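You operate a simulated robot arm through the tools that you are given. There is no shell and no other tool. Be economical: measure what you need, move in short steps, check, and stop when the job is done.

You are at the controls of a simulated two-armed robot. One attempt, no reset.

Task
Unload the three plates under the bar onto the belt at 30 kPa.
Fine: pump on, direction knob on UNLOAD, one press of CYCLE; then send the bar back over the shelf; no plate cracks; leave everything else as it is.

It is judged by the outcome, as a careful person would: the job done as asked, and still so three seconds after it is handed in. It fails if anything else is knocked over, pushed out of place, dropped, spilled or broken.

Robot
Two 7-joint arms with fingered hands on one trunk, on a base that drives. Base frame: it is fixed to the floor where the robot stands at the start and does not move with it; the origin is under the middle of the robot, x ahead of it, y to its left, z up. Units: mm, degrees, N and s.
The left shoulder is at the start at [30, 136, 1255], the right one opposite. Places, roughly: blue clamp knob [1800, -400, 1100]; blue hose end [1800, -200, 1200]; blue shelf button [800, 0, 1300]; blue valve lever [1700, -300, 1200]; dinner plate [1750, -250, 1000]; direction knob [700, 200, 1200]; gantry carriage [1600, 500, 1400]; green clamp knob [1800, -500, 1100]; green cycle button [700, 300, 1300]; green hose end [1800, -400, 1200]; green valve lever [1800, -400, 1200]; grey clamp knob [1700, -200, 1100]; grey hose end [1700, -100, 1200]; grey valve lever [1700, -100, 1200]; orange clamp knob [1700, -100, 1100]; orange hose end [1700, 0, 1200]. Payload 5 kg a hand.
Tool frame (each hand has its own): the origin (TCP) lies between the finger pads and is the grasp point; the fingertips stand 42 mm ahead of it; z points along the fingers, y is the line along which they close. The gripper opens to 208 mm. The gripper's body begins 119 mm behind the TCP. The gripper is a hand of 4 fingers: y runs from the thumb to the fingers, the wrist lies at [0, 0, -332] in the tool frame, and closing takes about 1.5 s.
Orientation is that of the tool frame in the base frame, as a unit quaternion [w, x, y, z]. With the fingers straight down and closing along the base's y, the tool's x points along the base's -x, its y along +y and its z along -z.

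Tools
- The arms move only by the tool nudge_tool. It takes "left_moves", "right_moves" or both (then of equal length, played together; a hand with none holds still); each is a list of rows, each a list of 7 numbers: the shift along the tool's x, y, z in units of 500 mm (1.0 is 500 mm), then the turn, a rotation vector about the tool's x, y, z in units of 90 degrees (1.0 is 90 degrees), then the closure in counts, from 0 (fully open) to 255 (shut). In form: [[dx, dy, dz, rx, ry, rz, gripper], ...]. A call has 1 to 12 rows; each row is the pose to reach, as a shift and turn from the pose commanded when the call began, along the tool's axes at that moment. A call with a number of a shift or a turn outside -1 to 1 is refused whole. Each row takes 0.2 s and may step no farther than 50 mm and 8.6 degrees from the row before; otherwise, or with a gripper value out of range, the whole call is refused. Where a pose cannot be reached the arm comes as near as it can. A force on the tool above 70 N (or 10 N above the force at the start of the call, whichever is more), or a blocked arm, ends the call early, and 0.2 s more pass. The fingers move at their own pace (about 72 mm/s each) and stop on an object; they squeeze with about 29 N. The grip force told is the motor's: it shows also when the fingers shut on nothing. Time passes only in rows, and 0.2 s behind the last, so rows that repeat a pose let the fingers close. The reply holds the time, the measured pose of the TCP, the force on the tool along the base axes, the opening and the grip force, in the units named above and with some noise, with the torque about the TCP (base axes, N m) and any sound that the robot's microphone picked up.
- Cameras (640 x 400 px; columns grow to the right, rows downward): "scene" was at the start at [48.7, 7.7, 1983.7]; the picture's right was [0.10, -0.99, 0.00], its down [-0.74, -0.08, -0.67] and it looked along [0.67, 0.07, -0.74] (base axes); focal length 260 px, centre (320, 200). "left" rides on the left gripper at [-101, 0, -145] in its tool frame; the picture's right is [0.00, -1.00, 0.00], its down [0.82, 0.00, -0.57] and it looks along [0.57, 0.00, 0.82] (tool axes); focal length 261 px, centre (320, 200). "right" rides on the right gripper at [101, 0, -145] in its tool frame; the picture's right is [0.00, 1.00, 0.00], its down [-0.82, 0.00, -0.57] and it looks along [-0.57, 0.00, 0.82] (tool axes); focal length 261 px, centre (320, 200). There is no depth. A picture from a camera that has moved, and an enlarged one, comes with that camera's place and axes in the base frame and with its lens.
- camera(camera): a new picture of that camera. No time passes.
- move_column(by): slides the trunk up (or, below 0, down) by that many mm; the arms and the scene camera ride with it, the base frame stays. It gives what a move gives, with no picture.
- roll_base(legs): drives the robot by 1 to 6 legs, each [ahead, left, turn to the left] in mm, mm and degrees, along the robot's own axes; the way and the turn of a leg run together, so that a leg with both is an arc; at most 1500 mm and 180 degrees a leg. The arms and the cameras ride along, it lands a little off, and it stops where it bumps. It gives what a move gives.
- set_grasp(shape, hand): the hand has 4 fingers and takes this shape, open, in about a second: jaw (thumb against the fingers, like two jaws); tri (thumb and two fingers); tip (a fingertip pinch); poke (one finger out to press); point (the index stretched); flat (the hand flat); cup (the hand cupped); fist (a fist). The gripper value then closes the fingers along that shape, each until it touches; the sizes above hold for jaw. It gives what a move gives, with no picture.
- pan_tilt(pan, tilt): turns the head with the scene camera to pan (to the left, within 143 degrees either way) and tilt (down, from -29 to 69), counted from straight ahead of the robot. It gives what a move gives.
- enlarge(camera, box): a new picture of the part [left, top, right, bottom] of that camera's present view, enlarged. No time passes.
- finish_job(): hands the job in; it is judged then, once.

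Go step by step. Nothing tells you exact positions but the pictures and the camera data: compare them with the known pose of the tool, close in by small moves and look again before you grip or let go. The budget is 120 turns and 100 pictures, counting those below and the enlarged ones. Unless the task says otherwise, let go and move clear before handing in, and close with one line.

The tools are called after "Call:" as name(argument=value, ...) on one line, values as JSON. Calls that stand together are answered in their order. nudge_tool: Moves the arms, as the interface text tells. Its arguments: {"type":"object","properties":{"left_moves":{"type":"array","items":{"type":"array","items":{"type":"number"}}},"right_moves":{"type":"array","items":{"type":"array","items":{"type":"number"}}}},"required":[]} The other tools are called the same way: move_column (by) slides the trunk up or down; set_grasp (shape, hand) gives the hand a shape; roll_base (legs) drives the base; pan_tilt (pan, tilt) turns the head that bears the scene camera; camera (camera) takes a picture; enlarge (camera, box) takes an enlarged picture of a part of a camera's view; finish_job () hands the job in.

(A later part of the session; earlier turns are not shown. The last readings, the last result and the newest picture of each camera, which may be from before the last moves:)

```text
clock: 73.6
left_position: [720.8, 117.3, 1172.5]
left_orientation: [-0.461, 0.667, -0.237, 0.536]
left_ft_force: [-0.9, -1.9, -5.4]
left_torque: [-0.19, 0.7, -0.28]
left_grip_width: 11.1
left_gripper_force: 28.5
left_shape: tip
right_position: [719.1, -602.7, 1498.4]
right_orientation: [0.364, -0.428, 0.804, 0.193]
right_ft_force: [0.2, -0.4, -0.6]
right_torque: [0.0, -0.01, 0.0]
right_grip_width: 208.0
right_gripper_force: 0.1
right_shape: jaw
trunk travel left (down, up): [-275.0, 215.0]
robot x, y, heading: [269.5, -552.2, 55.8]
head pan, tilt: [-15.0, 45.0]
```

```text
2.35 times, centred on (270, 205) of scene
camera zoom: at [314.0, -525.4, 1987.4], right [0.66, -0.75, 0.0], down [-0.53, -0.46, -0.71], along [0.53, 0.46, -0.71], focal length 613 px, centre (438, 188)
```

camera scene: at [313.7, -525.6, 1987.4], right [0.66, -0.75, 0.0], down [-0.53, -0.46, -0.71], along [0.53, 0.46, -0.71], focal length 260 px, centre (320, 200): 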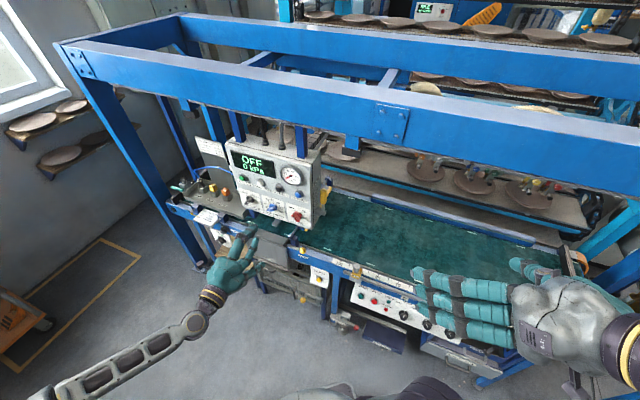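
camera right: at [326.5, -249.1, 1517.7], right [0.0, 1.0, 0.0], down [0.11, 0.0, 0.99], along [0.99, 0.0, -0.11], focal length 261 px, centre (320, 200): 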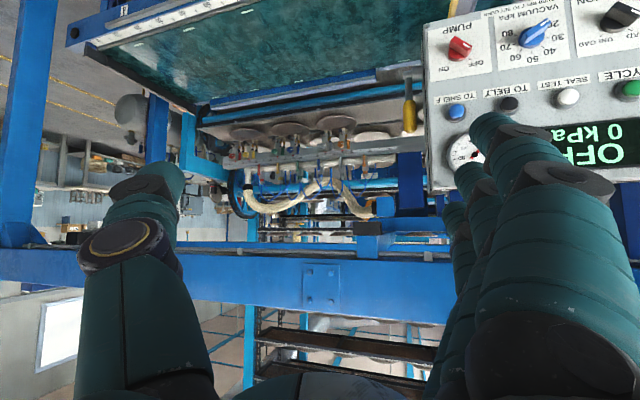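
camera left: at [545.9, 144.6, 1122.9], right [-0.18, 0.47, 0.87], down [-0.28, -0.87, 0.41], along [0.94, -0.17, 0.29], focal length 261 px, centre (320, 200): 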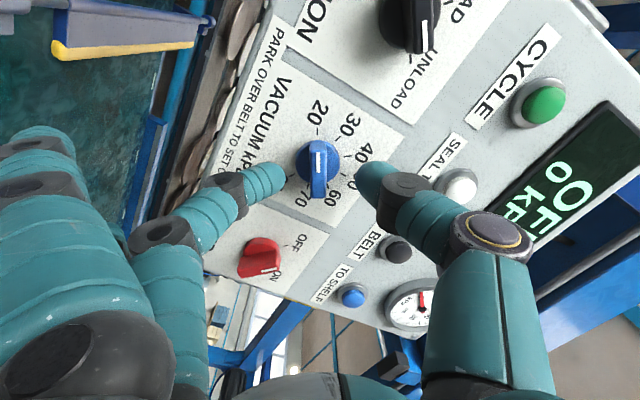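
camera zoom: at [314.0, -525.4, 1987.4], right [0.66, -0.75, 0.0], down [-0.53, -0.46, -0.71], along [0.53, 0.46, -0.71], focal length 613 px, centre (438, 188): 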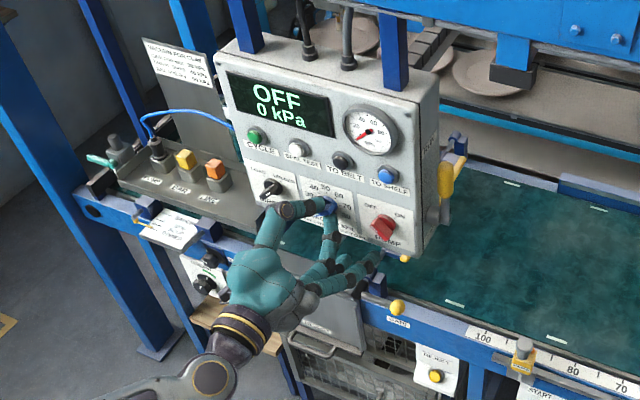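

A good grip. I'll turn 40° clockwise to 30 and check before letting go.

Call:
nudge_tool(left_moves=[[0, 0, 0, 0, 0, 0.075, 255], [0, 0, 0, 0, 0, 0.15, 255], [0, 0, 0, 0, 0, 0.225, 255], [0, 0, 0, 0, 0, 0.3, 255], [0, 0, 0, 0, 0, 0.375, 255], [0, 0, 0, 0, 0, 0.444, 255], [0, 0, 0, 0, 0, 0.444, 255]])

Call:
enlarge(camera="left", box=[200, 90, 440, 240])

```text
clock: 75.2
left_position: [721.5, 116.8, 1174.1]
left_orientation: [0.616, -0.545, 0.451, -0.346]
left_ft_force: [8.9, -4.1, -1.3]
left_torque: [-0.15, 0.41, -0.18]
left_grip_width: 10.5
left_gripper_force: 28.6
left_shape: tip
right_position: [719.3, -603.1, 1499.3]
right_orientation: [0.364, -0.428, 0.804, 0.194]
right_ft_force: [0.1, -0.1, 0.0]
right_torque: [0.01, -0.01, 0.0]
right_grip_width: 208.0
right_gripper_force: 0.1
right_shape: jaw
trunk travel left (down, up): [-275.0, 215.0]
robot x, y, heading: [271.0, -551.1, 56.2]
head pan, tilt: [-15.0, 45.0]
```

```text
2.67 times, centred on (320, 165) of left
camera zoom: at [549.0, 157.4, 1190.3], right [0.06, -0.16, 0.98], down [-0.24, -0.96, -0.14], along [0.97, -0.23, -0.1], focal length 695 px, centre (320, 293)
```

zoom: 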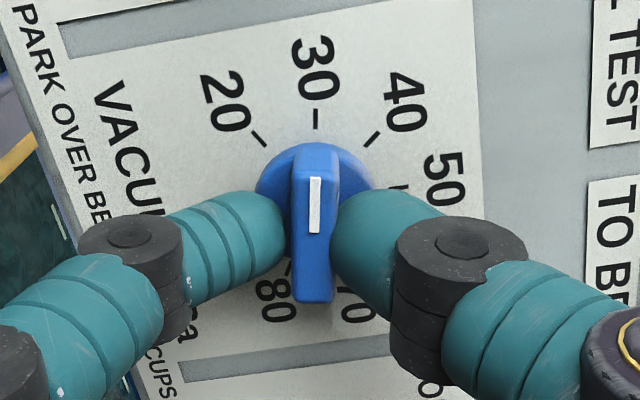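

The vacuum knob points exactly at 30. I'll release, retract, shift right to the pump knob and switch to the jaw shape, so no spare fingers sweep over the buttons.

Call:
nudge_tool(left_moves=[[0, 0, 0, 0, 0, 0, 230], [0, 0, 0, 0, 0, 0, 190], [0, 0, 0, 0, 0, 0, 190], [0, 0, -0.06, 0, 0, 0, 190], [0, 0, -0.15, 0, 0, 0, 190], [0, 0, -0.24, 0, 0, 0.08, 190], [0, 0, -0.3, 0, 0, 0.16, 190], [0, 0, -0.3, 0, 0, 0.25, 190], [0, 0, -0.3, 0, 0, 0.33, 190], [0, 0, -0.3, 0, 0, 0.39, 190]])

Call:
roll_base(legs=[[-64, -92, 0]])

Call:
set_grasp(shape="jaw", hand="left")

Call:
nudge_tool(left_moves=[[0, 0, 0, 0, 0, 0, 190], [0, 0, 0, 0, 0, 0, 190], [0, 0, 0, 0, 0, 0, 190], [0, 0, 0, 0, 0, 0, 190], [0, 0, 0, 0, 0, 0, 190], [0, 0, 0, 0, 0, 0, 190]])

Call:
camera(camera="left")

```text
clock: 77.4
left_position: [580.1, 62.6, 1173.9]
left_orientation: [0.692, -0.384, 0.594, -0.143]
left_ft_force: [0.2, 0.5, -0.1]
left_torque: [0.0, -0.01, 0.01]
left_grip_width: 52.8
left_gripper_force: 0.0
left_shape: tip
right_position: [719.4, -601.0, 1499.4]
right_orientation: [0.363, -0.427, 0.805, 0.192]
right_ft_force: [-0.5, -0.1, -0.5]
right_torque: [0.0, 0.01, 0.02]
right_grip_width: 207.8
right_gripper_force: 0.2
right_shape: jaw
trunk travel left (down, up): [-275.0, 215.0]
robot x, y, heading: [268.6, -553.4, 56.0]
head pan, tilt: [-15.0, 45.0]
```

```text
clock: 78.6
left_position: [621.8, -43.2, 1174.0]
left_orientation: [0.692, -0.384, 0.594, -0.145]
left_ft_force: [-0.3, -1.4, 0.1]
left_torque: [-0.01, 0.08, 0.17]
left_grip_width: 52.5
left_gripper_force: 0.2
left_shape: tip
right_position: [760.7, -707.8, 1498.5]
right_orientation: [0.363, -0.429, 0.804, 0.195]
right_ft_force: [0.1, -1.2, -0.6]
right_torque: [0.14, 0.05, 0.11]
right_grip_width: 207.9
right_gripper_force: 0.1
right_shape: jaw
trunk travel left (down, up): [-275.0, 215.0]
robot x, y, heading: [311.5, -658.3, 55.7]
head pan, tilt: [-15.0, 45.0]
```

```text
clock: 79.5
left_position: [620.6, -41.6, 1173.5]
left_orientation: [0.692, -0.384, 0.594, -0.145]
left_ft_force: [0.3, -0.3, 0.8]
left_torque: [0.0, 0.01, -0.03]
left_grip_width: 207.9
left_gripper_force: 0.0
left_shape: jaw
right_position: [759.8, -706.6, 1499.2]
right_orientation: [0.364, -0.428, 0.805, 0.193]
right_ft_force: [-0.4, 0.0, 0.6]
right_torque: [-0.02, 0.02, 0.03]
right_grip_width: 207.9
right_gripper_force: 0.1
right_shape: jaw
trunk travel left (down, up): [-275.0, 215.0]
robot x, y, heading: [310.2, -658.6, 56.0]
head pan, tilt: [-15.0, 45.0]
```

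```text
clock: 80.9
left_position: [621.3, -41.0, 1173.0]
left_orientation: [0.692, -0.384, 0.593, -0.144]
left_ft_force: [0.8, -1.1, -0.3]
left_torque: [0.01, 0.0, -0.02]
left_grip_width: 53.8
left_gripper_force: 0.1
left_shape: jaw
right_position: [760.1, -708.0, 1500.0]
right_orientation: [0.363, -0.427, 0.805, 0.192]
right_ft_force: [-0.4, -1.2, 0.8]
right_torque: [0.03, 0.03, 0.04]
right_grip_width: 208.1
right_gripper_force: 0.1
right_shape: jaw
trunk travel left (down, up): [-275.0, 215.0]
robot x, y, heading: [309.7, -657.3, 56.0]
head pan, tilt: [-15.0, 45.0]
```

```text
33 pictures are left
camera left: at [458.9, -26.7, 1244.3], right [0.25, -0.66, 0.71], down [-0.32, -0.75, -0.58], along [0.91, -0.08, -0.4], focal length 261 px, centre (320, 200)
```

left: 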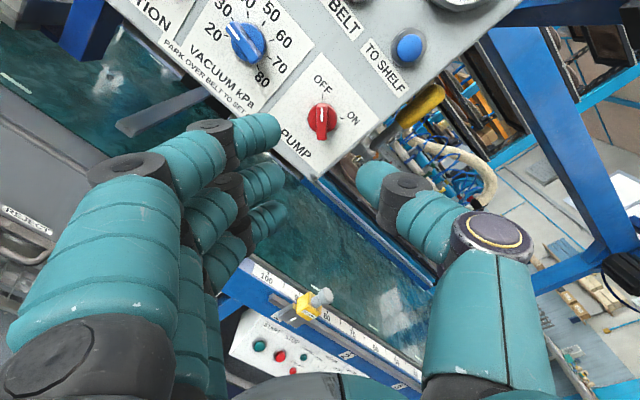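

The pump handle is aligned with the jaw. I'll advance in two stages.

Call:
nudge_tool(left_moves=[[0.005, -0.003, 0.05, 0, 0, 0, 190], [0.01, -0.005, 0.1, 0, 0, 0, 190], [0.01, -0.005, 0.15, 0, 0, 0, 190], [0.01, -0.005, 0.2, 0, 0, 0, 190], [0.01, -0.005, 0.24, 0, 0, 0, 190], [0.01, -0.005, 0.26, 0, 0, 0, 190], [0.01, -0.005, 0.26, 0, 0, 0, 190]])

Call:
camera(camera="left")

Call:
enlarge(camera="scene", box=[170, 120, 330, 260])

```text
clock: 82.5
left_position: [743.9, 2.3, 1171.0]
left_orientation: [0.692, -0.385, 0.593, -0.144]
left_ft_force: [-0.7, 0.5, 0.3]
left_torque: [-0.02, -0.01, -0.01]
left_grip_width: 53.7
left_gripper_force: 0.1
left_shape: jaw
right_position: [760.2, -706.7, 1499.4]
right_orientation: [0.364, -0.427, 0.805, 0.192]
right_ft_force: [-1.1, -0.1, -0.5]
right_torque: [0.03, -0.01, -0.02]
right_grip_width: 207.6
right_gripper_force: 0.0
right_shape: jaw
trunk travel left (down, up): [-275.0, 215.0]
robot x, y, heading: [309.4, -659.3, 55.9]
head pan, tilt: [-15.0, 45.0]
```

```text
32 pictures are left
camera left: at [581.5, 16.2, 1241.3], right [0.25, -0.66, 0.71], down [-0.32, -0.75, -0.58], along [0.91, -0.08, -0.4], focal length 261 px, centre (320, 200)
```

left: 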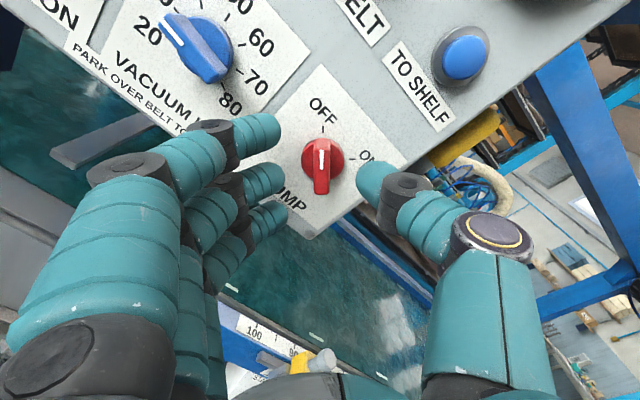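

```text
2.86 times, centred on (250, 190) of scene
camera zoom: at [354.6, -630.3, 1987.5], right [0.66, -0.75, 0.0], down [-0.53, -0.46, -0.71], along [0.53, 0.46, -0.71], focal length 744 px, centre (520, 229)
```

zoom: 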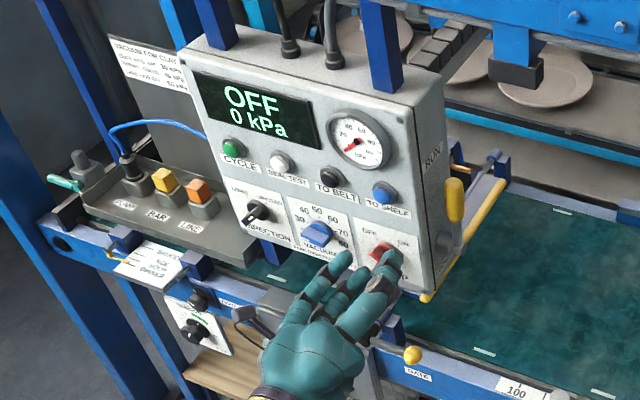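

Call:
nudge_tool(left_moves=[[0, 0, 0.02, 0, 0, 0, 190], [0, 0, 0.038, 0, 0, 0, 200], [0, 0, 0.038, 0, 0, 0, 220], [0, 0, 0.038, 0, 0, 0, 240], [0, 0, 0.038, 0, 0, 0, 255], [0, 0, 0.038, 0, 0, 0, 255], [0, 0, 0.038, 0, 0, 0, 255]])

Call:
camera(camera="left")

```text
clock: 84.1
left_position: [760.8, 6.3, 1170.0]
left_orientation: [0.692, -0.384, 0.594, -0.145]
left_ft_force: [-13.6, -10.2, 2.9]
left_torque: [0.04, -0.01, -0.09]
left_grip_width: 6.2
left_gripper_force: 29.1
left_shape: jaw
right_position: [758.5, -708.6, 1499.6]
right_orientation: [0.364, -0.428, 0.805, 0.193]
right_ft_force: [0.1, 0.3, -1.2]
right_torque: [-0.01, 0.01, 0.0]
right_grip_width: 208.0
right_gripper_force: 0.0
right_shape: jaw
trunk travel left (down, up): [-275.0, 215.0]
robot x, y, heading: [309.6, -659.3, 56.2]
head pan, tilt: [-15.0, 45.0]
```

```text
30 pictures are left
camera left: at [598.5, 21.4, 1241.9], right [0.25, -0.66, 0.71], down [-0.33, -0.75, -0.58], along [0.91, -0.08, -0.4], focal length 261 px, centre (320, 200)
```

left: 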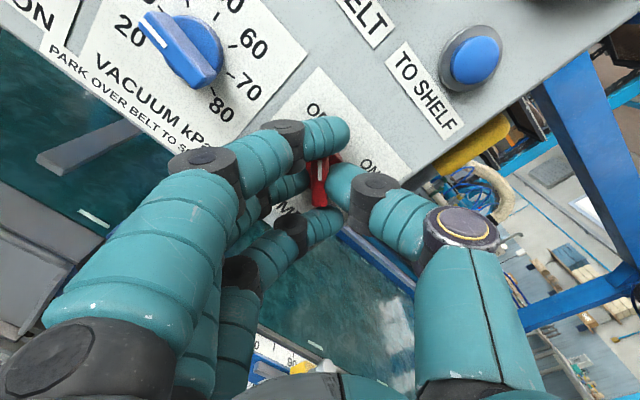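

Call:
nudge_tool(left_moves=[[0, 0, -0.003, 0, 0, 0.083, 255], [0, 0, -0.005, 0, 0, 0.167, 255], [0, 0, -0.005, 0, 0, 0.25, 255], [0, 0, -0.005, 0, 0, 0.333, 255], [0, 0, -0.005, 0, 0, 0.417, 255], [0, 0, -0.005, 0, 0, 0.5, 255], [0, 0, -0.005, 0, 0, 0.583, 255], [0, 0, -0.005, 0, 0, 0.667, 255], [0, 0, -0.005, 0, 0, 0.75, 255], [0, 0, -0.005, 0, 0, 0.833, 255], [0, 0, -0.005, 0, 0, 0.917, 255], [0, 0, -0.005, 0, 0, 1.0, 255]])

Call:
camera(camera="left")

Call:
enlarge(camera="scene", box=[170, 120, 330, 260])

```text
clock: 86.7
left_position: [759.6, 5.3, 1170.7]
left_orientation: [0.591, 0.149, 0.691, 0.387]
left_ft_force: [-2.3, -6.5, -4.2]
left_torque: [0.03, -0.08, -0.07]
left_grip_width: 5.4
left_gripper_force: 29.1
left_shape: jaw
right_position: [760.2, -707.1, 1500.1]
right_orientation: [0.363, -0.428, 0.805, 0.193]
right_ft_force: [-1.1, -0.8, -0.3]
right_torque: [0.0, -0.01, -0.02]
right_grip_width: 208.0
right_gripper_force: 0.0
right_shape: jaw
trunk travel left (down, up): [-275.0, 215.0]
robot x, y, heading: [308.8, -657.3, 55.9]
head pan, tilt: [-15.0, 45.0]
```

```text
29 pictures are left
camera left: at [648.9, -112.1, 1242.1], right [0.25, -0.66, -0.71], down [-0.74, 0.34, -0.58], along [0.62, 0.67, -0.4], focal length 261 px, centre (320, 200)
```

left: 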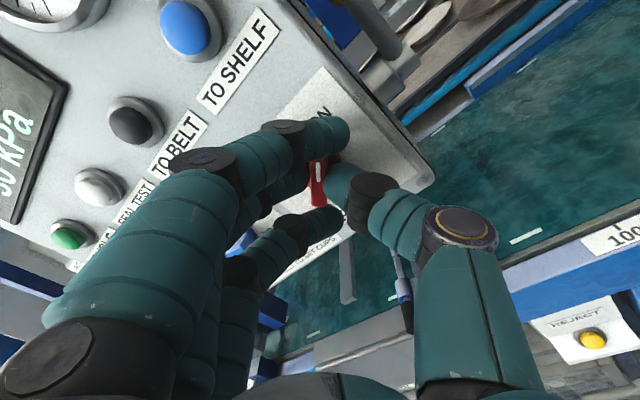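

```text
2.86 times, centred on (250, 190) of scene
camera zoom: at [354.8, -630.8, 1987.4], right [0.66, -0.75, 0.0], down [-0.53, -0.46, -0.71], along [0.53, 0.46, -0.71], focal length 744 px, centre (520, 229)
```

zoom: 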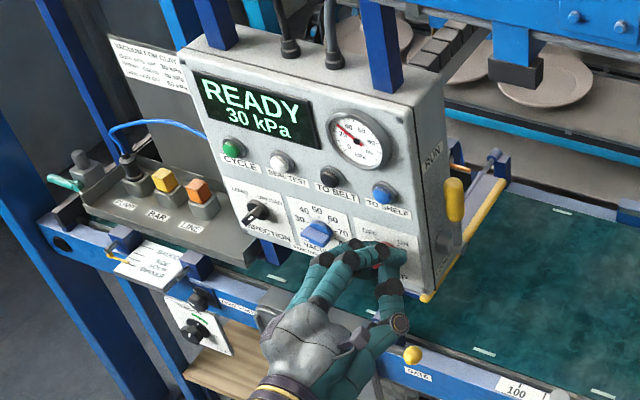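

The display reads READY 30 kPa. I'll release, withdraw, roll back level, shift the base back to the left and take the poke shape for CYCLE.

Call:
nudge_tool(left_moves=[[0, 0, 0, 0, 0, 0, 230], [0, 0, 0, 0, 0, 0, 190], [0, 0, 0, 0, 0, 0, 190], [0, 0, 0, 0, 0, 0, 190], [0, 0, -0.06, 0, 0, 0, 190], [0, 0, -0.15, 0, 0, 0, 190], [0, 0, -0.24, 0, 0, -0.09, 190], [0, 0, -0.3, 0, 0, -0.18, 190], [0, 0, -0.34, 0, 0, -0.27, 190], [0, 0, -0.34, 0, 0, -0.36, 190], [0, 0, -0.34, 0, 0, -0.45, 190], [0, 0, -0.34, 0, 0, -0.5, 190]])

Call:
roll_base(legs=[[138, 197, 0]])

Call:
set_grasp(shape="poke", hand="left")

Call:
camera(camera="left")

Call:
camera(camera="scene")

```text
clock: 89.3
left_position: [599.9, -55.2, 1172.8]
left_orientation: [0.695, -0.128, 0.696, 0.13]
left_ft_force: [0.0, 0.2, 0.7]
left_torque: [-0.01, 0.0, -0.01]
left_grip_width: 52.6
left_gripper_force: 0.1
left_shape: jaw
right_position: [760.7, -706.9, 1499.1]
right_orientation: [0.363, -0.428, 0.805, 0.193]
right_ft_force: [0.8, -1.0, 0.0]
right_torque: [0.0, -0.02, -0.02]
right_grip_width: 207.8
right_gripper_force: 0.0
right_shape: jaw
trunk travel left (down, up): [-275.0, 215.0]
robot x, y, heading: [312.0, -658.8, 56.3]
head pan, tilt: [-15.0, 45.0]
```

```text
clock: 91.1
left_position: [512.8, 172.4, 1170.1]
left_orientation: [0.694, -0.129, 0.696, 0.132]
left_ft_force: [-1.2, 1.0, -0.6]
left_torque: [0.05, -0.08, -0.13]
left_grip_width: 52.4
left_gripper_force: 0.1
left_shape: jaw
right_position: [672.6, -478.4, 1499.9]
right_orientation: [0.363, -0.43, 0.804, 0.193]
right_ft_force: [0.0, 1.0, 0.3]
right_torque: [-0.12, -0.02, -0.13]
right_grip_width: 207.8
right_gripper_force: 0.1
right_shape: jaw
trunk travel left (down, up): [-275.0, 215.0]
robot x, y, heading: [221.0, -433.2, 56.2]
head pan, tilt: [-15.0, 45.0]
```

```text
clock: 92.0
left_position: [514.9, 171.6, 1171.1]
left_orientation: [0.694, -0.128, 0.696, 0.132]
left_ft_force: [0.1, -0.3, 0.2]
left_torque: [0.0, 0.02, -0.04]
left_grip_width: 0.0
left_gripper_force: 0.0
left_shape: poke
right_position: [675.1, -479.6, 1499.1]
right_orientation: [0.364, -0.429, 0.804, 0.194]
right_ft_force: [0.4, -0.1, -1.0]
right_torque: [0.02, -0.02, 0.01]
right_grip_width: 208.1
right_gripper_force: 0.1
right_shape: jaw
trunk travel left (down, up): [-275.0, 215.0]
robot x, y, heading: [226.1, -433.6, 56.2]
head pan, tilt: [-15.0, 45.0]
```

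```text
27 pictures are left
camera left: at [377.1, 120.1, 1271.1], right [0.36, -0.93, 0.0], down [-0.53, -0.21, -0.82], along [0.76, 0.3, -0.57], focal length 261 px, centre (320, 200)
```

left: 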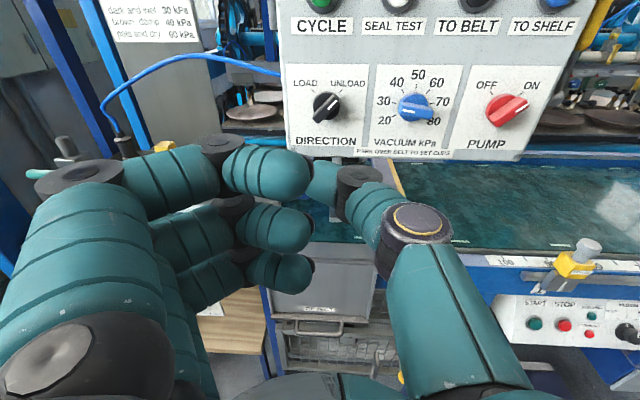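

```text
26 pictures are left
camera scene: at [268.9, -404.0, 1987.4], right [0.66, -0.75, 0.0], down [-0.53, -0.47, -0.71], along [0.53, 0.47, -0.71], focal length 260 px, centre (320, 200)
```

scene: 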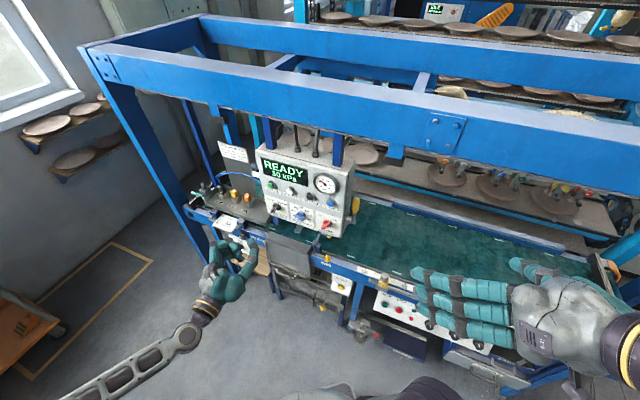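

Call:
enlarge(camera="left", box=[190, 110, 430, 300])

Call:
enlarge(camera="scene", box=[190, 190, 290, 310])

```text
2.11 times, centred on (310, 205) of left
camera zoom: at [377.1, 120.1, 1271.1], right [0.36, -0.93, 0.0], down [-0.53, -0.21, -0.82], along [0.76, 0.3, -0.57], focal length 549 px, centre (341, 190)
```

zoom: 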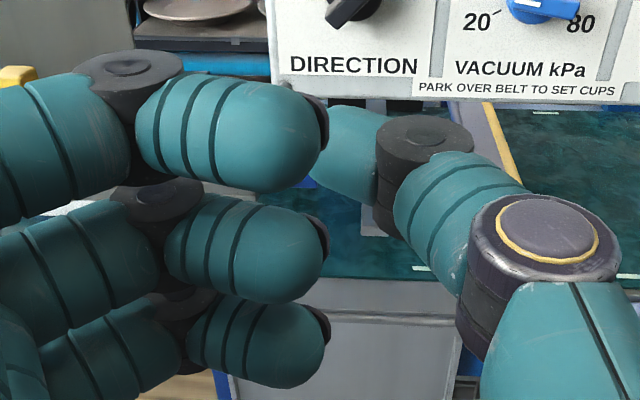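

```text
3.33 times, centred on (240, 250) of scene
camera zoom: at [268.9, -404.0, 1987.4], right [0.66, -0.75, 0.0], down [-0.53, -0.47, -0.71], along [0.53, 0.47, -0.71], focal length 868 px, centre (587, 33)
```

zoom: 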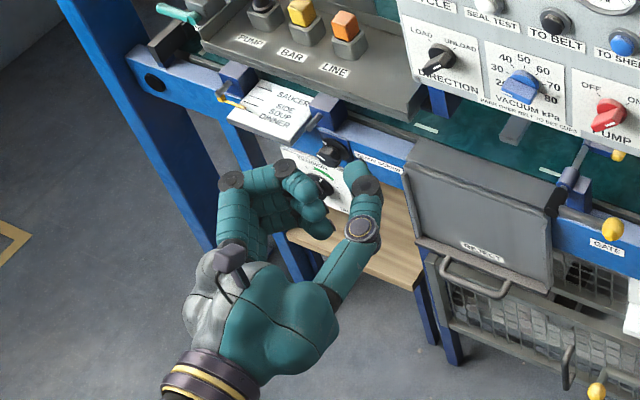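

The fingers look curled, so I'll command the gripper to 0 in this shape and look.

Call:
nudge_tool(left_moves=[[0, 0, 0, 0, 0, 0, 0], [0, 0, 0, 0, 0, 0, 0], [0, 0, 0, 0, 0, 0, 0], [0, 0, 0, 0, 0, 0, 0], [0, 0, 0, 0, 0, 0, 0], [0, 0, 0, 0, 0, 0, 0]])

Call:
camera(camera="left")

Call:
enlarge(camera="scene", box=[190, 190, 290, 310])

```text
clock: 93.4
left_position: [514.1, 173.4, 1170.6]
left_orientation: [0.695, -0.129, 0.695, 0.132]
left_ft_force: [-0.6, -0.3, 0.4]
left_torque: [-0.02, -0.01, 0.03]
left_grip_width: 0.1
left_gripper_force: 0.1
left_shape: poke
right_position: [674.0, -479.0, 1500.2]
right_orientation: [0.362, -0.43, 0.804, 0.194]
right_ft_force: [0.3, -0.6, 0.0]
right_torque: [0.0, 0.03, -0.02]
right_grip_width: 207.9
right_gripper_force: 0.1
right_shape: jaw
trunk travel left (down, up): [-275.0, 215.0]
robot x, y, heading: [224.4, -428.1, 56.3]
head pan, tilt: [-15.0, 45.0]
```

```text
23 pictures are left
camera left: at [377.0, 120.2, 1271.2], right [0.36, -0.93, 0.0], down [-0.53, -0.21, -0.82], along [0.76, 0.3, -0.57], focal length 261 px, centre (320, 200)
```

left: 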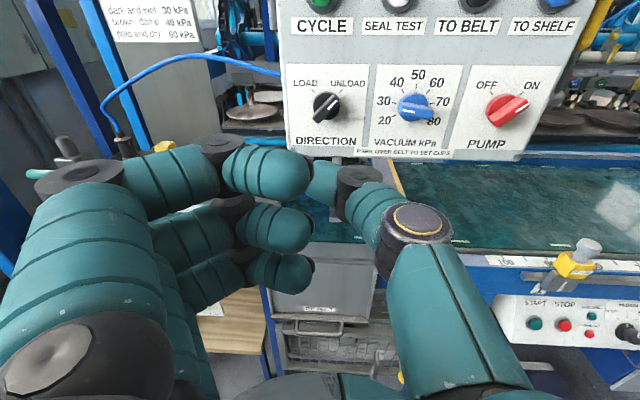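

```text
3.33 times, centred on (240, 250) of scene
camera zoom: at [268.9, -404.1, 1987.4], right [0.66, -0.75, 0.0], down [-0.53, -0.47, -0.71], along [0.53, 0.47, -0.71], focal length 868 px, centre (587, 33)
```

zoom: 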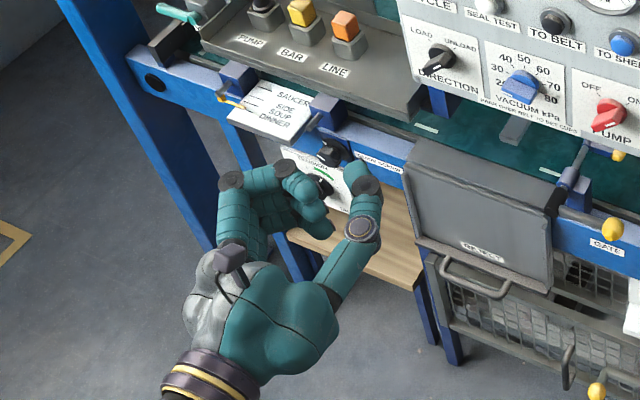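

The thumb is the poking finger, with its tip on the tool axis. I'll move to a standoff in front of CYCLE.

Call:
nudge_tool(left_moves=[[-0.07, 0, 0.03, 0, 0, 0, 0], [-0.14, -0.004, 0.07, 0, 0, 0, 0], [-0.2, -0.008, 0.12, 0, 0, 0, 0], [-0.26, -0.008, 0.16, 0, 0, 0, 0], [-0.26, -0.008, 0.2, 0, 0, 0, 0], [-0.26, -0.008, 0.2, 0, 0, 0, 0]])

Call:
camera(camera="left")

Call:
enlarge(camera="scene", box=[200, 130, 360, 250])

```text
clock: 94.8
left_position: [609.1, 201.6, 1299.7]
left_orientation: [0.695, -0.129, 0.695, 0.133]
left_ft_force: [-0.1, 0.1, -0.3]
left_torque: [-0.02, 0.07, 0.04]
left_grip_width: 0.1
left_gripper_force: 0.1
left_shape: poke
right_position: [673.2, -479.3, 1499.9]
right_orientation: [0.363, -0.429, 0.804, 0.193]
right_ft_force: [-0.2, 0.3, 0.0]
right_torque: [0.04, -0.05, -0.03]
right_grip_width: 207.8
right_gripper_force: 0.1
right_shape: jaw
trunk travel left (down, up): [-275.0, 215.0]
robot x, y, heading: [220.5, -429.6, 56.2]
head pan, tilt: [-15.0, 45.0]
```

```text
21 pictures are left
camera left: at [472.2, 150.6, 1400.7], right [0.36, -0.93, 0.0], down [-0.53, -0.21, -0.82], along [0.76, 0.3, -0.57], focal length 261 px, centre (320, 200)
```

left: 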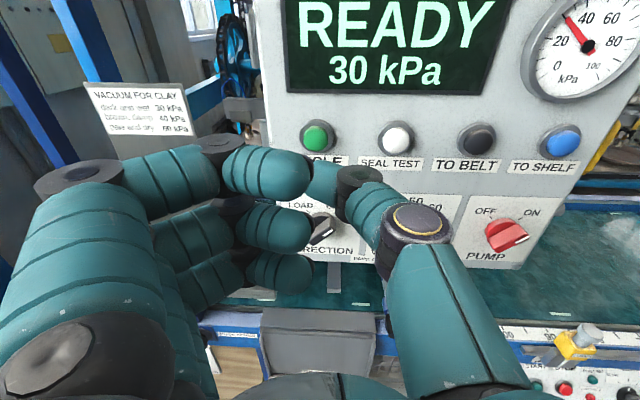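

```text
3.33 times, centred on (280, 190) of scene
camera zoom: at [268.0, -405.0, 1987.5], right [0.66, -0.75, 0.0], down [-0.53, -0.47, -0.71], along [0.53, 0.47, -0.71], focal length 868 px, centre (453, 233)
```

zoom: 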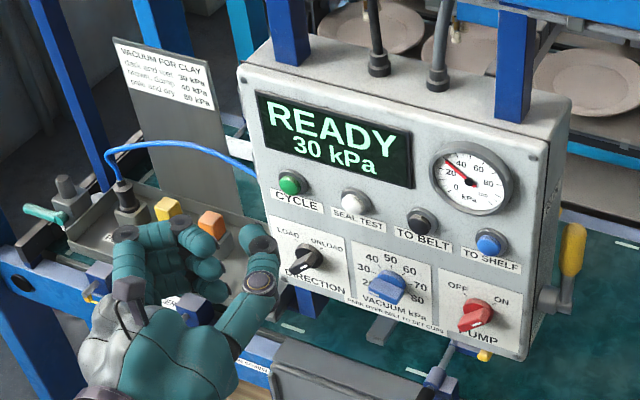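

Call:
nudge_tool(left_moves=[[-0.004, 0.01, 0.03, 0, 0, 0, 0], [-0.004, 0.01, 0.07, 0, 0, 0, 0], [-0.004, 0.01, 0.1, 0, 0, 0, 0], [-0.004, 0.01, 0.1, 0, 0, 0, 0]])

Call:
camera(camera="left")

Call:
enlarge(camera="scene", box=[220, 150, 320, 230])

```text
clock: 95.8
left_position: [654.5, 224.3, 1303.6]
left_orientation: [0.695, -0.129, 0.695, 0.132]
left_ft_force: [-0.2, -0.6, -1.2]
left_torque: [-0.02, 0.03, 0.03]
left_grip_width: 0.0
left_gripper_force: 0.0
left_shape: poke
right_position: [675.8, -479.1, 1499.8]
right_orientation: [0.363, -0.429, 0.804, 0.193]
right_ft_force: [0.4, 0.4, 0.0]
right_torque: [0.04, -0.02, -0.02]
right_grip_width: 207.7
right_gripper_force: 0.0
right_shape: jaw
trunk travel left (down, up): [-275.0, 215.0]
robot x, y, heading: [221.9, -434.2, 56.3]
head pan, tilt: [-15.0, 45.0]
```

```text
19 pictures are left
camera left: at [517.1, 172.9, 1404.1], right [0.36, -0.93, 0.0], down [-0.53, -0.21, -0.82], along [0.76, 0.3, -0.57], focal length 261 px, centre (320, 200)
```

left: 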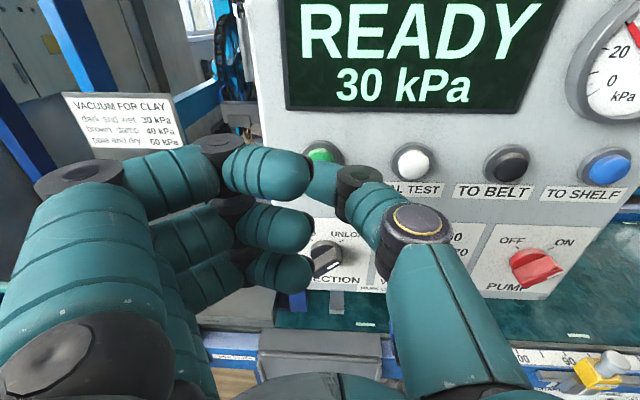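

```text
5.00 times, centred on (270, 190) of scene
camera zoom: at [268.4, -404.5, 1987.5], right [0.66, -0.75, 0.0], down [-0.53, -0.47, -0.71], along [0.53, 0.47, -0.71], focal length 1302 px, centre (570, 250)
```

zoom: 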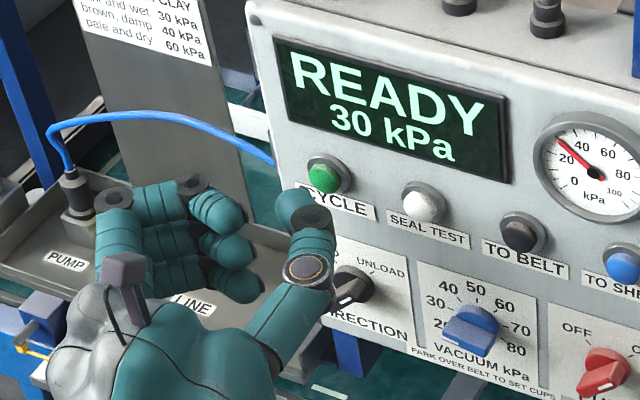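

The thumb tip curls about 15 mm to the left of the axis. I'll shift right and creep closer.

Call:
nudge_tool(left_moves=[[0, -0.015, 0, 0, 0, 0, 0], [0, -0.03, 0.01, 0, 0, 0, 0], [0, -0.03, 0.03, 0, 0, 0, 0], [0, -0.03, 0.03, 0, 0, 0, 0]])

Call:
enlarge(camera="left", box=[250, 100, 430, 220])

Call:
enlarge(camera="scene", box=[240, 160, 320, 220])

```text
clock: 96.8
left_position: [672.8, 217.1, 1303.0]
left_orientation: [0.695, -0.129, 0.695, 0.132]
left_ft_force: [-0.5, 0.0, -0.2]
left_torque: [-0.02, 0.03, 0.0]
left_grip_width: 0.1
left_gripper_force: 0.1
left_shape: poke
right_position: [674.2, -480.2, 1499.7]
right_orientation: [0.363, -0.43, 0.804, 0.194]
right_ft_force: [0.2, 0.7, 0.5]
right_torque: [-0.04, -0.02, -0.01]
right_grip_width: 207.9
right_gripper_force: 0.0
right_shape: jaw
trunk travel left (down, up): [-275.0, 215.0]
robot x, y, heading: [226.2, -431.3, 56.3]
head pan, tilt: [-15.0, 45.0]
```

```text
3.33 times, centred on (340, 160) of left
camera zoom: at [535.6, 165.2, 1403.1], right [0.36, -0.93, 0.0], down [-0.53, -0.21, -0.82], along [0.76, 0.3, -0.57], focal length 869 px, centre (253, 333)
```

zoom: 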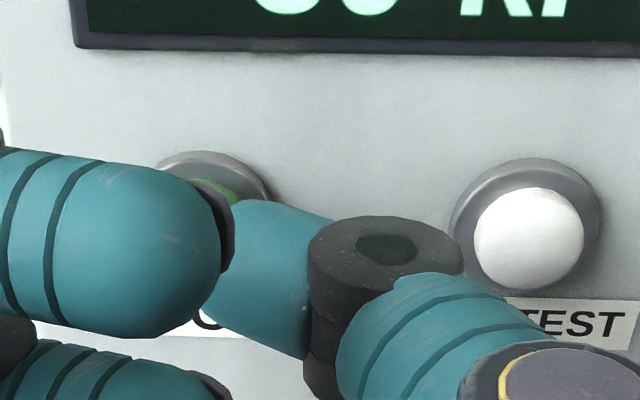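

```text
6.67 times, centred on (280, 190) of scene
camera zoom: at [268.6, -404.4, 1987.5], right [0.66, -0.75, 0.0], down [-0.53, -0.47, -0.71], along [0.53, 0.47, -0.71], focal length 1736 px, centre (587, 267)
```

zoom: 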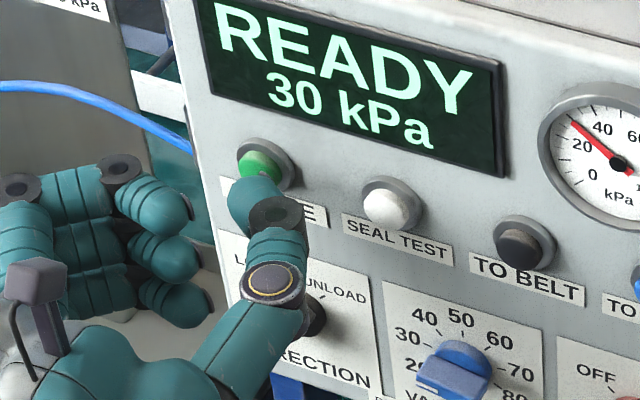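

The tip is in front of CYCLE. I'll press in with small steps and watch the force.

Call:
nudge_tool(left_moves=[[0, 0, 0.006, 0, 0, 0, 0], [0, 0, 0.012, 0, 0, 0, 0], [0, 0, 0.018, 0, 0, 0, 0], [0, 0, 0.024, 0, 0, 0, 0]])

Call:
enlarge(camera="scene", box=[240, 150, 320, 210])

```text
clock: 97.8
left_position: [682.5, 222.6, 1302.8]
left_orientation: [0.694, -0.129, 0.695, 0.132]
left_ft_force: [-0.6, -1.6, 0.4]
left_torque: [0.02, 0.02, -0.02]
left_grip_width: 0.0
left_gripper_force: 0.0
left_shape: poke
right_position: [674.4, -479.1, 1498.6]
right_orientation: [0.363, -0.43, 0.804, 0.193]
right_ft_force: [0.0, 0.4, 0.4]
right_torque: [0.03, 0.01, 0.02]
right_grip_width: 208.2
right_gripper_force: 0.0
right_shape: jaw
trunk travel left (down, up): [-275.0, 215.0]
robot x, y, heading: [224.1, -433.1, 55.9]
head pan, tilt: [-15.0, 45.0]
```

```text
6.67 times, centred on (280, 180) of scene
camera zoom: at [268.8, -404.3, 1987.5], right [0.66, -0.75, 0.0], down [-0.53, -0.47, -0.71], along [0.53, 0.47, -0.71], focal length 1736 px, centre (587, 333)
```

zoom: 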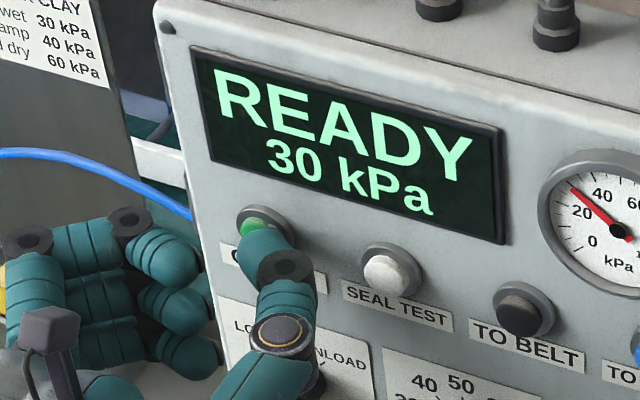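

Call:
nudge_tool(left_moves=[[0, 0, 0.006, 0, 0, 0, 0], [0, 0, 0.012, 0, 0, 0, 0], [0, 0, 0.018, 0, 0, 0, 0], [0, 0, 0.022, 0, 0, 0, 0]])

Call:
enlarge(camera="scene", box=[240, 150, 320, 210])

```text
clock: 98.8
left_position: [692.0, 223.7, 1302.7]
left_orientation: [0.695, -0.129, 0.695, 0.131]
left_ft_force: [-27.4, -20.4, -7.6]
left_torque: [-0.36, 0.54, -0.1]
left_grip_width: 0.1
left_gripper_force: 0.0
left_shape: poke
right_position: [673.2, -481.0, 1500.1]
right_orientation: [0.363, -0.43, 0.804, 0.194]
right_ft_force: [0.0, 0.1, 0.7]
right_torque: [0.0, -0.01, 0.0]
right_grip_width: 207.8
right_gripper_force: 0.0
right_shape: jaw
trunk travel left (down, up): [-275.0, 215.0]
robot x, y, heading: [224.0, -436.2, 56.1]
head pan, tilt: [-15.0, 45.0]
heard: click
```

```text
6.67 times, centred on (280, 180) of scene
camera zoom: at [265.4, -406.5, 1987.5], right [0.66, -0.75, 0.0], down [-0.53, -0.47, -0.71], along [0.53, 0.47, -0.71], focal length 1736 px, centre (587, 333)
```

zoom: 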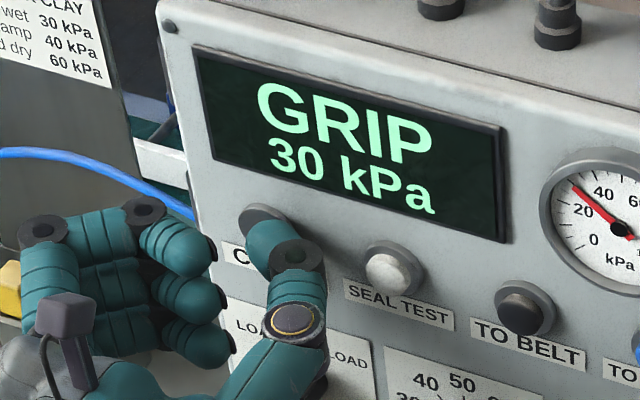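

A click was heard and the display shows GRIP, so the cycle is running. I'll withdraw and watch it.

Call:
nudge_tool(left_moves=[[0, 0, -0.06, 0, 0, 0, 0], [0, 0, -0.15, 0, 0, 0, 0], [0, 0, -0.24, 0, 0, 0, 0], [0, 0, -0.32, 0, 0, 0, 0], [0, 0, -0.32, 0, 0, 0, 0], [0, 0, -0.32, 0, 0, 0, 0], [0, 0, -0.32, 0, 0, 0, 0], [0, 0, -0.32, 0, 0, 0, 0], [0, 0, -0.32, 0, 0, 0, 0], [0, 0, -0.32, 0, 0, 0, 0]])

Call:
camera(camera="scene")

```text
clock: 101.0
left_position: [547.6, 169.3, 1301.2]
left_orientation: [0.694, -0.129, 0.695, 0.133]
left_ft_force: [0.1, 0.1, 0.0]
left_torque: [0.0, -0.02, 0.01]
left_grip_width: 0.2
left_gripper_force: 0.0
left_shape: poke
right_position: [675.0, -480.3, 1499.6]
right_orientation: [0.363, -0.429, 0.804, 0.193]
right_ft_force: [0.2, 0.9, -0.1]
right_torque: [0.01, 0.0, 0.0]
right_grip_width: 208.0
right_gripper_force: 0.1
right_shape: jaw
trunk travel left (down, up): [-275.0, 215.0]
robot x, y, heading: [226.7, -431.9, 56.2]
head pan, tilt: [-15.0, 45.0]
```

```text
13 pictures are left
camera scene: at [269.0, -404.1, 1987.4], right [0.66, -0.75, 0.0], down [-0.53, -0.47, -0.71], along [0.53, 0.47, -0.71], focal length 260 px, centre (320, 200)
```

scene: 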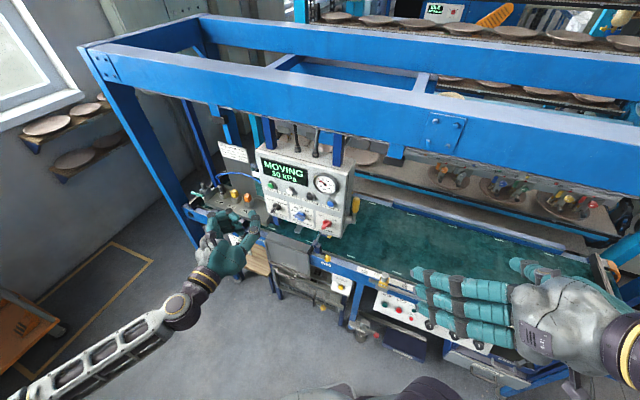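

The cycle shows MOVING. While it runs I'll shift the base along the panel to TO SHELF, keeping the hands well clear.

Call:
roll_base(legs=[[-145, -206, 0]])

Call:
nudge_tool(left_moves=[[0, 0, 0, 0, 0, 0, 0], [0, 0, 0, 0, 0, 0, 0], [0, 0, 0, 0, 0, 0, 0], [0, 0, 0, 0, 0, 0, 0], [0, 0, 0, 0, 0, 0, 0], [0, 0, 0, 0, 0, 0, 0], [0, 0, 0, 0, 0, 0, 0], [0, 0, 0, 0, 0, 0, 0], [0, 0, 0, 0, 0, 0, 0], [0, 0, 0, 0, 0, 0, 0], [0, 0, 0, 0, 0, 0, 0], [0, 0, 0, 0, 0, 0, 0]])

Call:
camera(camera="scene")

```text
clock: 102.8
left_position: [635.4, -66.0, 1302.4]
left_orientation: [0.694, -0.129, 0.695, 0.133]
left_ft_force: [0.9, -0.5, 0.4]
left_torque: [-0.03, 0.06, 0.11]
left_grip_width: 0.0
left_gripper_force: 0.1
left_shape: poke
right_position: [764.3, -715.4, 1498.7]
right_orientation: [0.363, -0.429, 0.804, 0.195]
right_ft_force: [0.9, -1.5, -0.8]
right_torque: [0.11, 0.04, 0.06]
right_grip_width: 208.0
right_gripper_force: 0.2
right_shape: jaw
trunk travel left (down, up): [-275.0, 215.0]
robot x, y, heading: [316.5, -669.5, 56.3]
head pan, tilt: [-15.0, 45.0]
```

```text
clock: 105.4
left_position: [634.5, -66.5, 1301.3]
left_orientation: [0.694, -0.129, 0.695, 0.132]
left_ft_force: [-0.2, -0.3, -0.7]
left_torque: [0.0, -0.03, 0.0]
left_grip_width: 0.0
left_gripper_force: 0.1
left_shape: poke
right_position: [763.9, -713.2, 1499.3]
right_orientation: [0.363, -0.43, 0.804, 0.194]
right_ft_force: [0.5, 0.0, -0.2]
right_torque: [0.01, -0.03, -0.03]
right_grip_width: 207.9
right_gripper_force: 0.0
right_shape: jaw
trunk travel left (down, up): [-275.0, 215.0]
robot x, y, heading: [316.0, -666.7, 56.2]
head pan, tilt: [-15.0, 45.0]
```

```text
12 pictures are left
camera scene: at [357.5, -638.7, 1987.4], right [0.66, -0.75, 0.0], down [-0.53, -0.47, -0.71], along [0.53, 0.47, -0.71], focal length 260 px, centre (320, 200)
```

scene: 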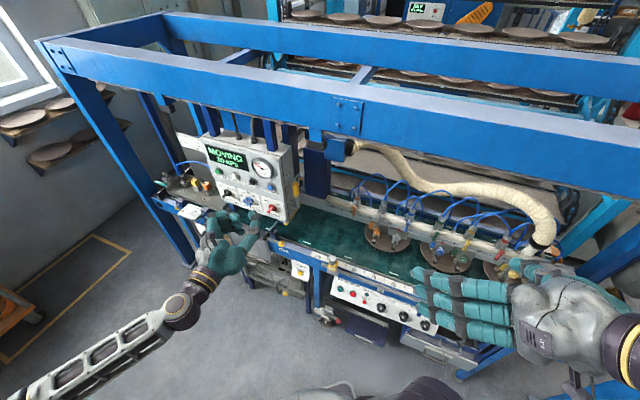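

The bar is arriving over the belt with the plates. I'll wait a little longer.

Call:
nudge_tool(left_moves=[[0, 0, 0, 0, 0, 0, 0], [0, 0, 0, 0, 0, 0, 0], [0, 0, 0, 0, 0, 0, 0], [0, 0, 0, 0, 0, 0, 0], [0, 0, 0, 0, 0, 0, 0], [0, 0, 0, 0, 0, 0, 0], [0, 0, 0, 0, 0, 0, 0], [0, 0, 0, 0, 0, 0, 0], [0, 0, 0, 0, 0, 0, 0], [0, 0, 0, 0, 0, 0, 0], [0, 0, 0, 0, 0, 0, 0], [0, 0, 0, 0, 0, 0, 0]])

Call:
nudge_tool(left_moves=[[0, 0, 0, 0, 0, 0, 0], [0, 0, 0, 0, 0, 0, 0], [0, 0, 0, 0, 0, 0, 0], [0, 0, 0, 0, 0, 0, 0], [0, 0, 0, 0, 0, 0, 0], [0, 0, 0, 0, 0, 0, 0], [0, 0, 0, 0, 0, 0, 0], [0, 0, 0, 0, 0, 0, 0], [0, 0, 0, 0, 0, 0, 0], [0, 0, 0, 0, 0, 0, 0], [0, 0, 0, 0, 0, 0, 0], [0, 0, 0, 0, 0, 0, 0]])

Call:
enlarge(camera="scene", box=[150, 110, 560, 310])

```text
clock: 108.0
left_position: [635.4, -64.9, 1302.0]
left_orientation: [0.694, -0.129, 0.696, 0.133]
left_ft_force: [-0.4, 0.0, -0.2]
left_torque: [0.01, 0.03, -0.02]
left_grip_width: 0.0
left_gripper_force: 0.1
left_shape: poke
right_position: [764.3, -713.4, 1498.5]
right_orientation: [0.363, -0.43, 0.804, 0.194]
right_ft_force: [-0.6, 0.0, 0.1]
right_torque: [0.03, -0.01, 0.0]
right_grip_width: 207.7
right_gripper_force: 0.1
right_shape: jaw
trunk travel left (down, up): [-275.0, 215.0]
robot x, y, heading: [313.7, -666.7, 56.2]
head pan, tilt: [-15.0, 45.0]
```

```text
clock: 110.6
left_position: [635.4, -65.2, 1302.2]
left_orientation: [0.694, -0.13, 0.695, 0.133]
left_ft_force: [0.6, 0.0, 0.9]
left_torque: [0.01, 0.0, 0.0]
left_grip_width: 0.0
left_gripper_force: 0.1
left_shape: poke
right_position: [763.1, -713.4, 1499.1]
right_orientation: [0.363, -0.43, 0.804, 0.194]
right_ft_force: [0.1, -0.8, 0.9]
right_torque: [0.03, 0.02, 0.04]
right_grip_width: 207.9
right_gripper_force: 0.0
right_shape: jaw
trunk travel left (down, up): [-275.0, 215.0]
robot x, y, heading: [312.8, -670.1, 56.4]
head pan, tilt: [-15.0, 45.0]
```

```text
1.56 times, centred on (355, 210) of scene
camera zoom: at [357.5, -638.7, 1987.4], right [0.66, -0.75, 0.0], down [-0.53, -0.47, -0.71], along [0.53, 0.47, -0.71], focal length 406 px, centre (265, 184)
```

zoom: 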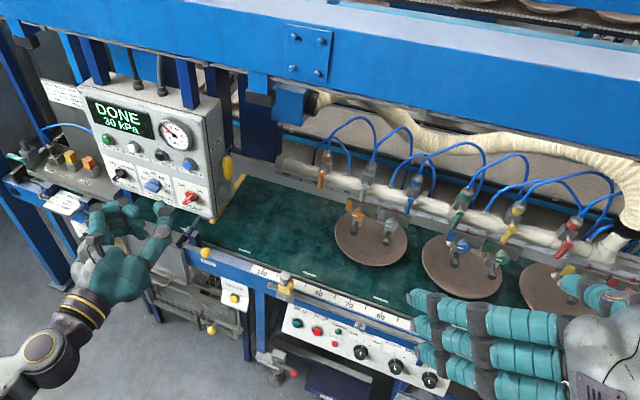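

DONE: the three plates lie whole on the belt. Now I'll approach TO SHELF.

Call:
nudge_tool(left_moves=[[0.002, -0.005, 0.05, 0, 0, 0, 0], [0.004, -0.005, 0.1, 0, 0, 0, 0], [0.004, -0.005, 0.15, 0, 0, 0, 0], [0.004, -0.005, 0.2, 0, 0, 0, 0], [0.004, -0.005, 0.25, 0, 0, 0, 0], [0.004, -0.005, 0.25, 0, 0, 0, 0]])

Call:
enlarge(camera="scene", box=[210, 140, 310, 220])

Call:
camera(camera="left")

```text
clock: 112.0
left_position: [753.5, -21.5, 1300.2]
left_orientation: [0.695, -0.128, 0.695, 0.132]
left_ft_force: [-0.2, -0.2, 0.0]
left_torque: [-0.03, -0.01, 0.01]
left_grip_width: 0.2
left_gripper_force: 0.1
left_shape: poke
right_position: [762.3, -713.0, 1499.2]
right_orientation: [0.363, -0.43, 0.804, 0.194]
right_ft_force: [-0.3, 0.1, 0.0]
right_torque: [-0.01, -0.04, 0.02]
right_grip_width: 208.0
right_gripper_force: 0.1
right_shape: jaw
trunk travel left (down, up): [-275.0, 215.0]
robot x, y, heading: [313.5, -666.1, 56.2]
head pan, tilt: [-15.0, 45.0]
```

```text
5.00 times, centred on (260, 180) of scene
camera zoom: at [356.5, -639.1, 1987.5], right [0.66, -0.75, 0.0], down [-0.53, -0.47, -0.71], along [0.53, 0.47, -0.71], focal length 1302 px, centre (620, 300)
```

zoom: 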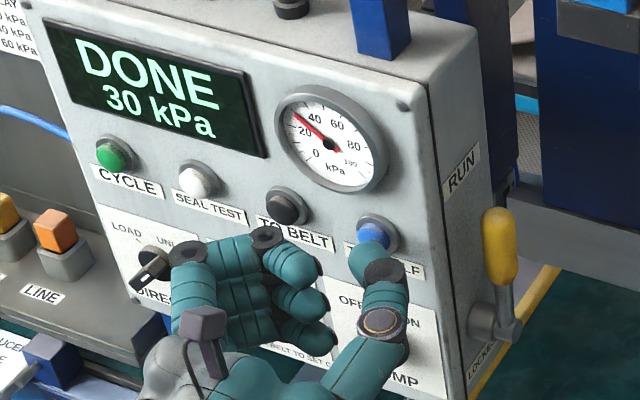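

```text
9 pictures are left
camera left: at [615.8, -74.3, 1401.0], right [0.36, -0.93, 0.0], down [-0.53, -0.21, -0.82], along [0.76, 0.3, -0.57], focal length 261 px, centre (320, 200)
```

left: 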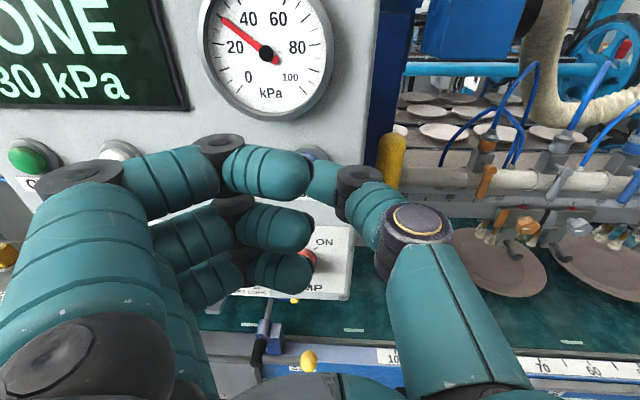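

The alignment matches the CYCLE press, and the curled fingers stay clear of the knobs. I'll press.

Call:
nudge_tool(left_moves=[[0, 0, 0.02, 0, 0, 0, 0], [0, 0, 0.036, 0, 0, 0, 0], [0, 0, 0.044, 0, 0, 0, 0], [0, 0, 0.05, 0, 0, 0, 0], [0, 0, 0.056, 0, 0, 0, 0], [0, 0, 0.06, 0, 0, 0, 0]])

Call:
enlarge(camera="scene", box=[210, 140, 310, 220])

```text
clock: 113.4
left_position: [778.0, -17.2, 1299.7]
left_orientation: [0.696, -0.128, 0.695, 0.131]
left_ft_force: [-44.8, -40.0, -13.6]
left_torque: [-0.75, 1.22, -0.2]
left_grip_width: 0.0
left_gripper_force: 0.2
left_shape: poke
right_position: [757.9, -717.5, 1499.2]
right_orientation: [0.364, -0.43, 0.803, 0.194]
right_ft_force: [-0.1, -0.3, 0.9]
right_torque: [0.01, -0.06, 0.01]
right_grip_width: 207.8
right_gripper_force: 0.0
right_shape: jaw
trunk travel left (down, up): [-275.0, 215.0]
robot x, y, heading: [312.3, -668.0, 56.5]
head pan, tilt: [-15.0, 45.0]
heard: click
```

```text
5.00 times, centred on (260, 180) of scene
camera zoom: at [351.6, -643.8, 1987.6], right [0.66, -0.75, 0.0], down [-0.53, -0.46, -0.71], along [0.53, 0.47, -0.7], focal length 1302 px, centre (620, 300)
```

zoom: 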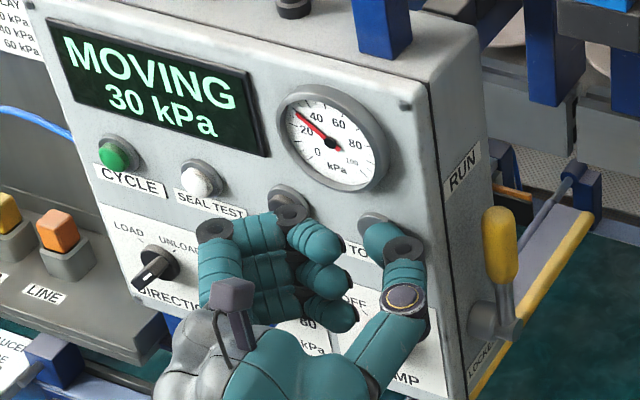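

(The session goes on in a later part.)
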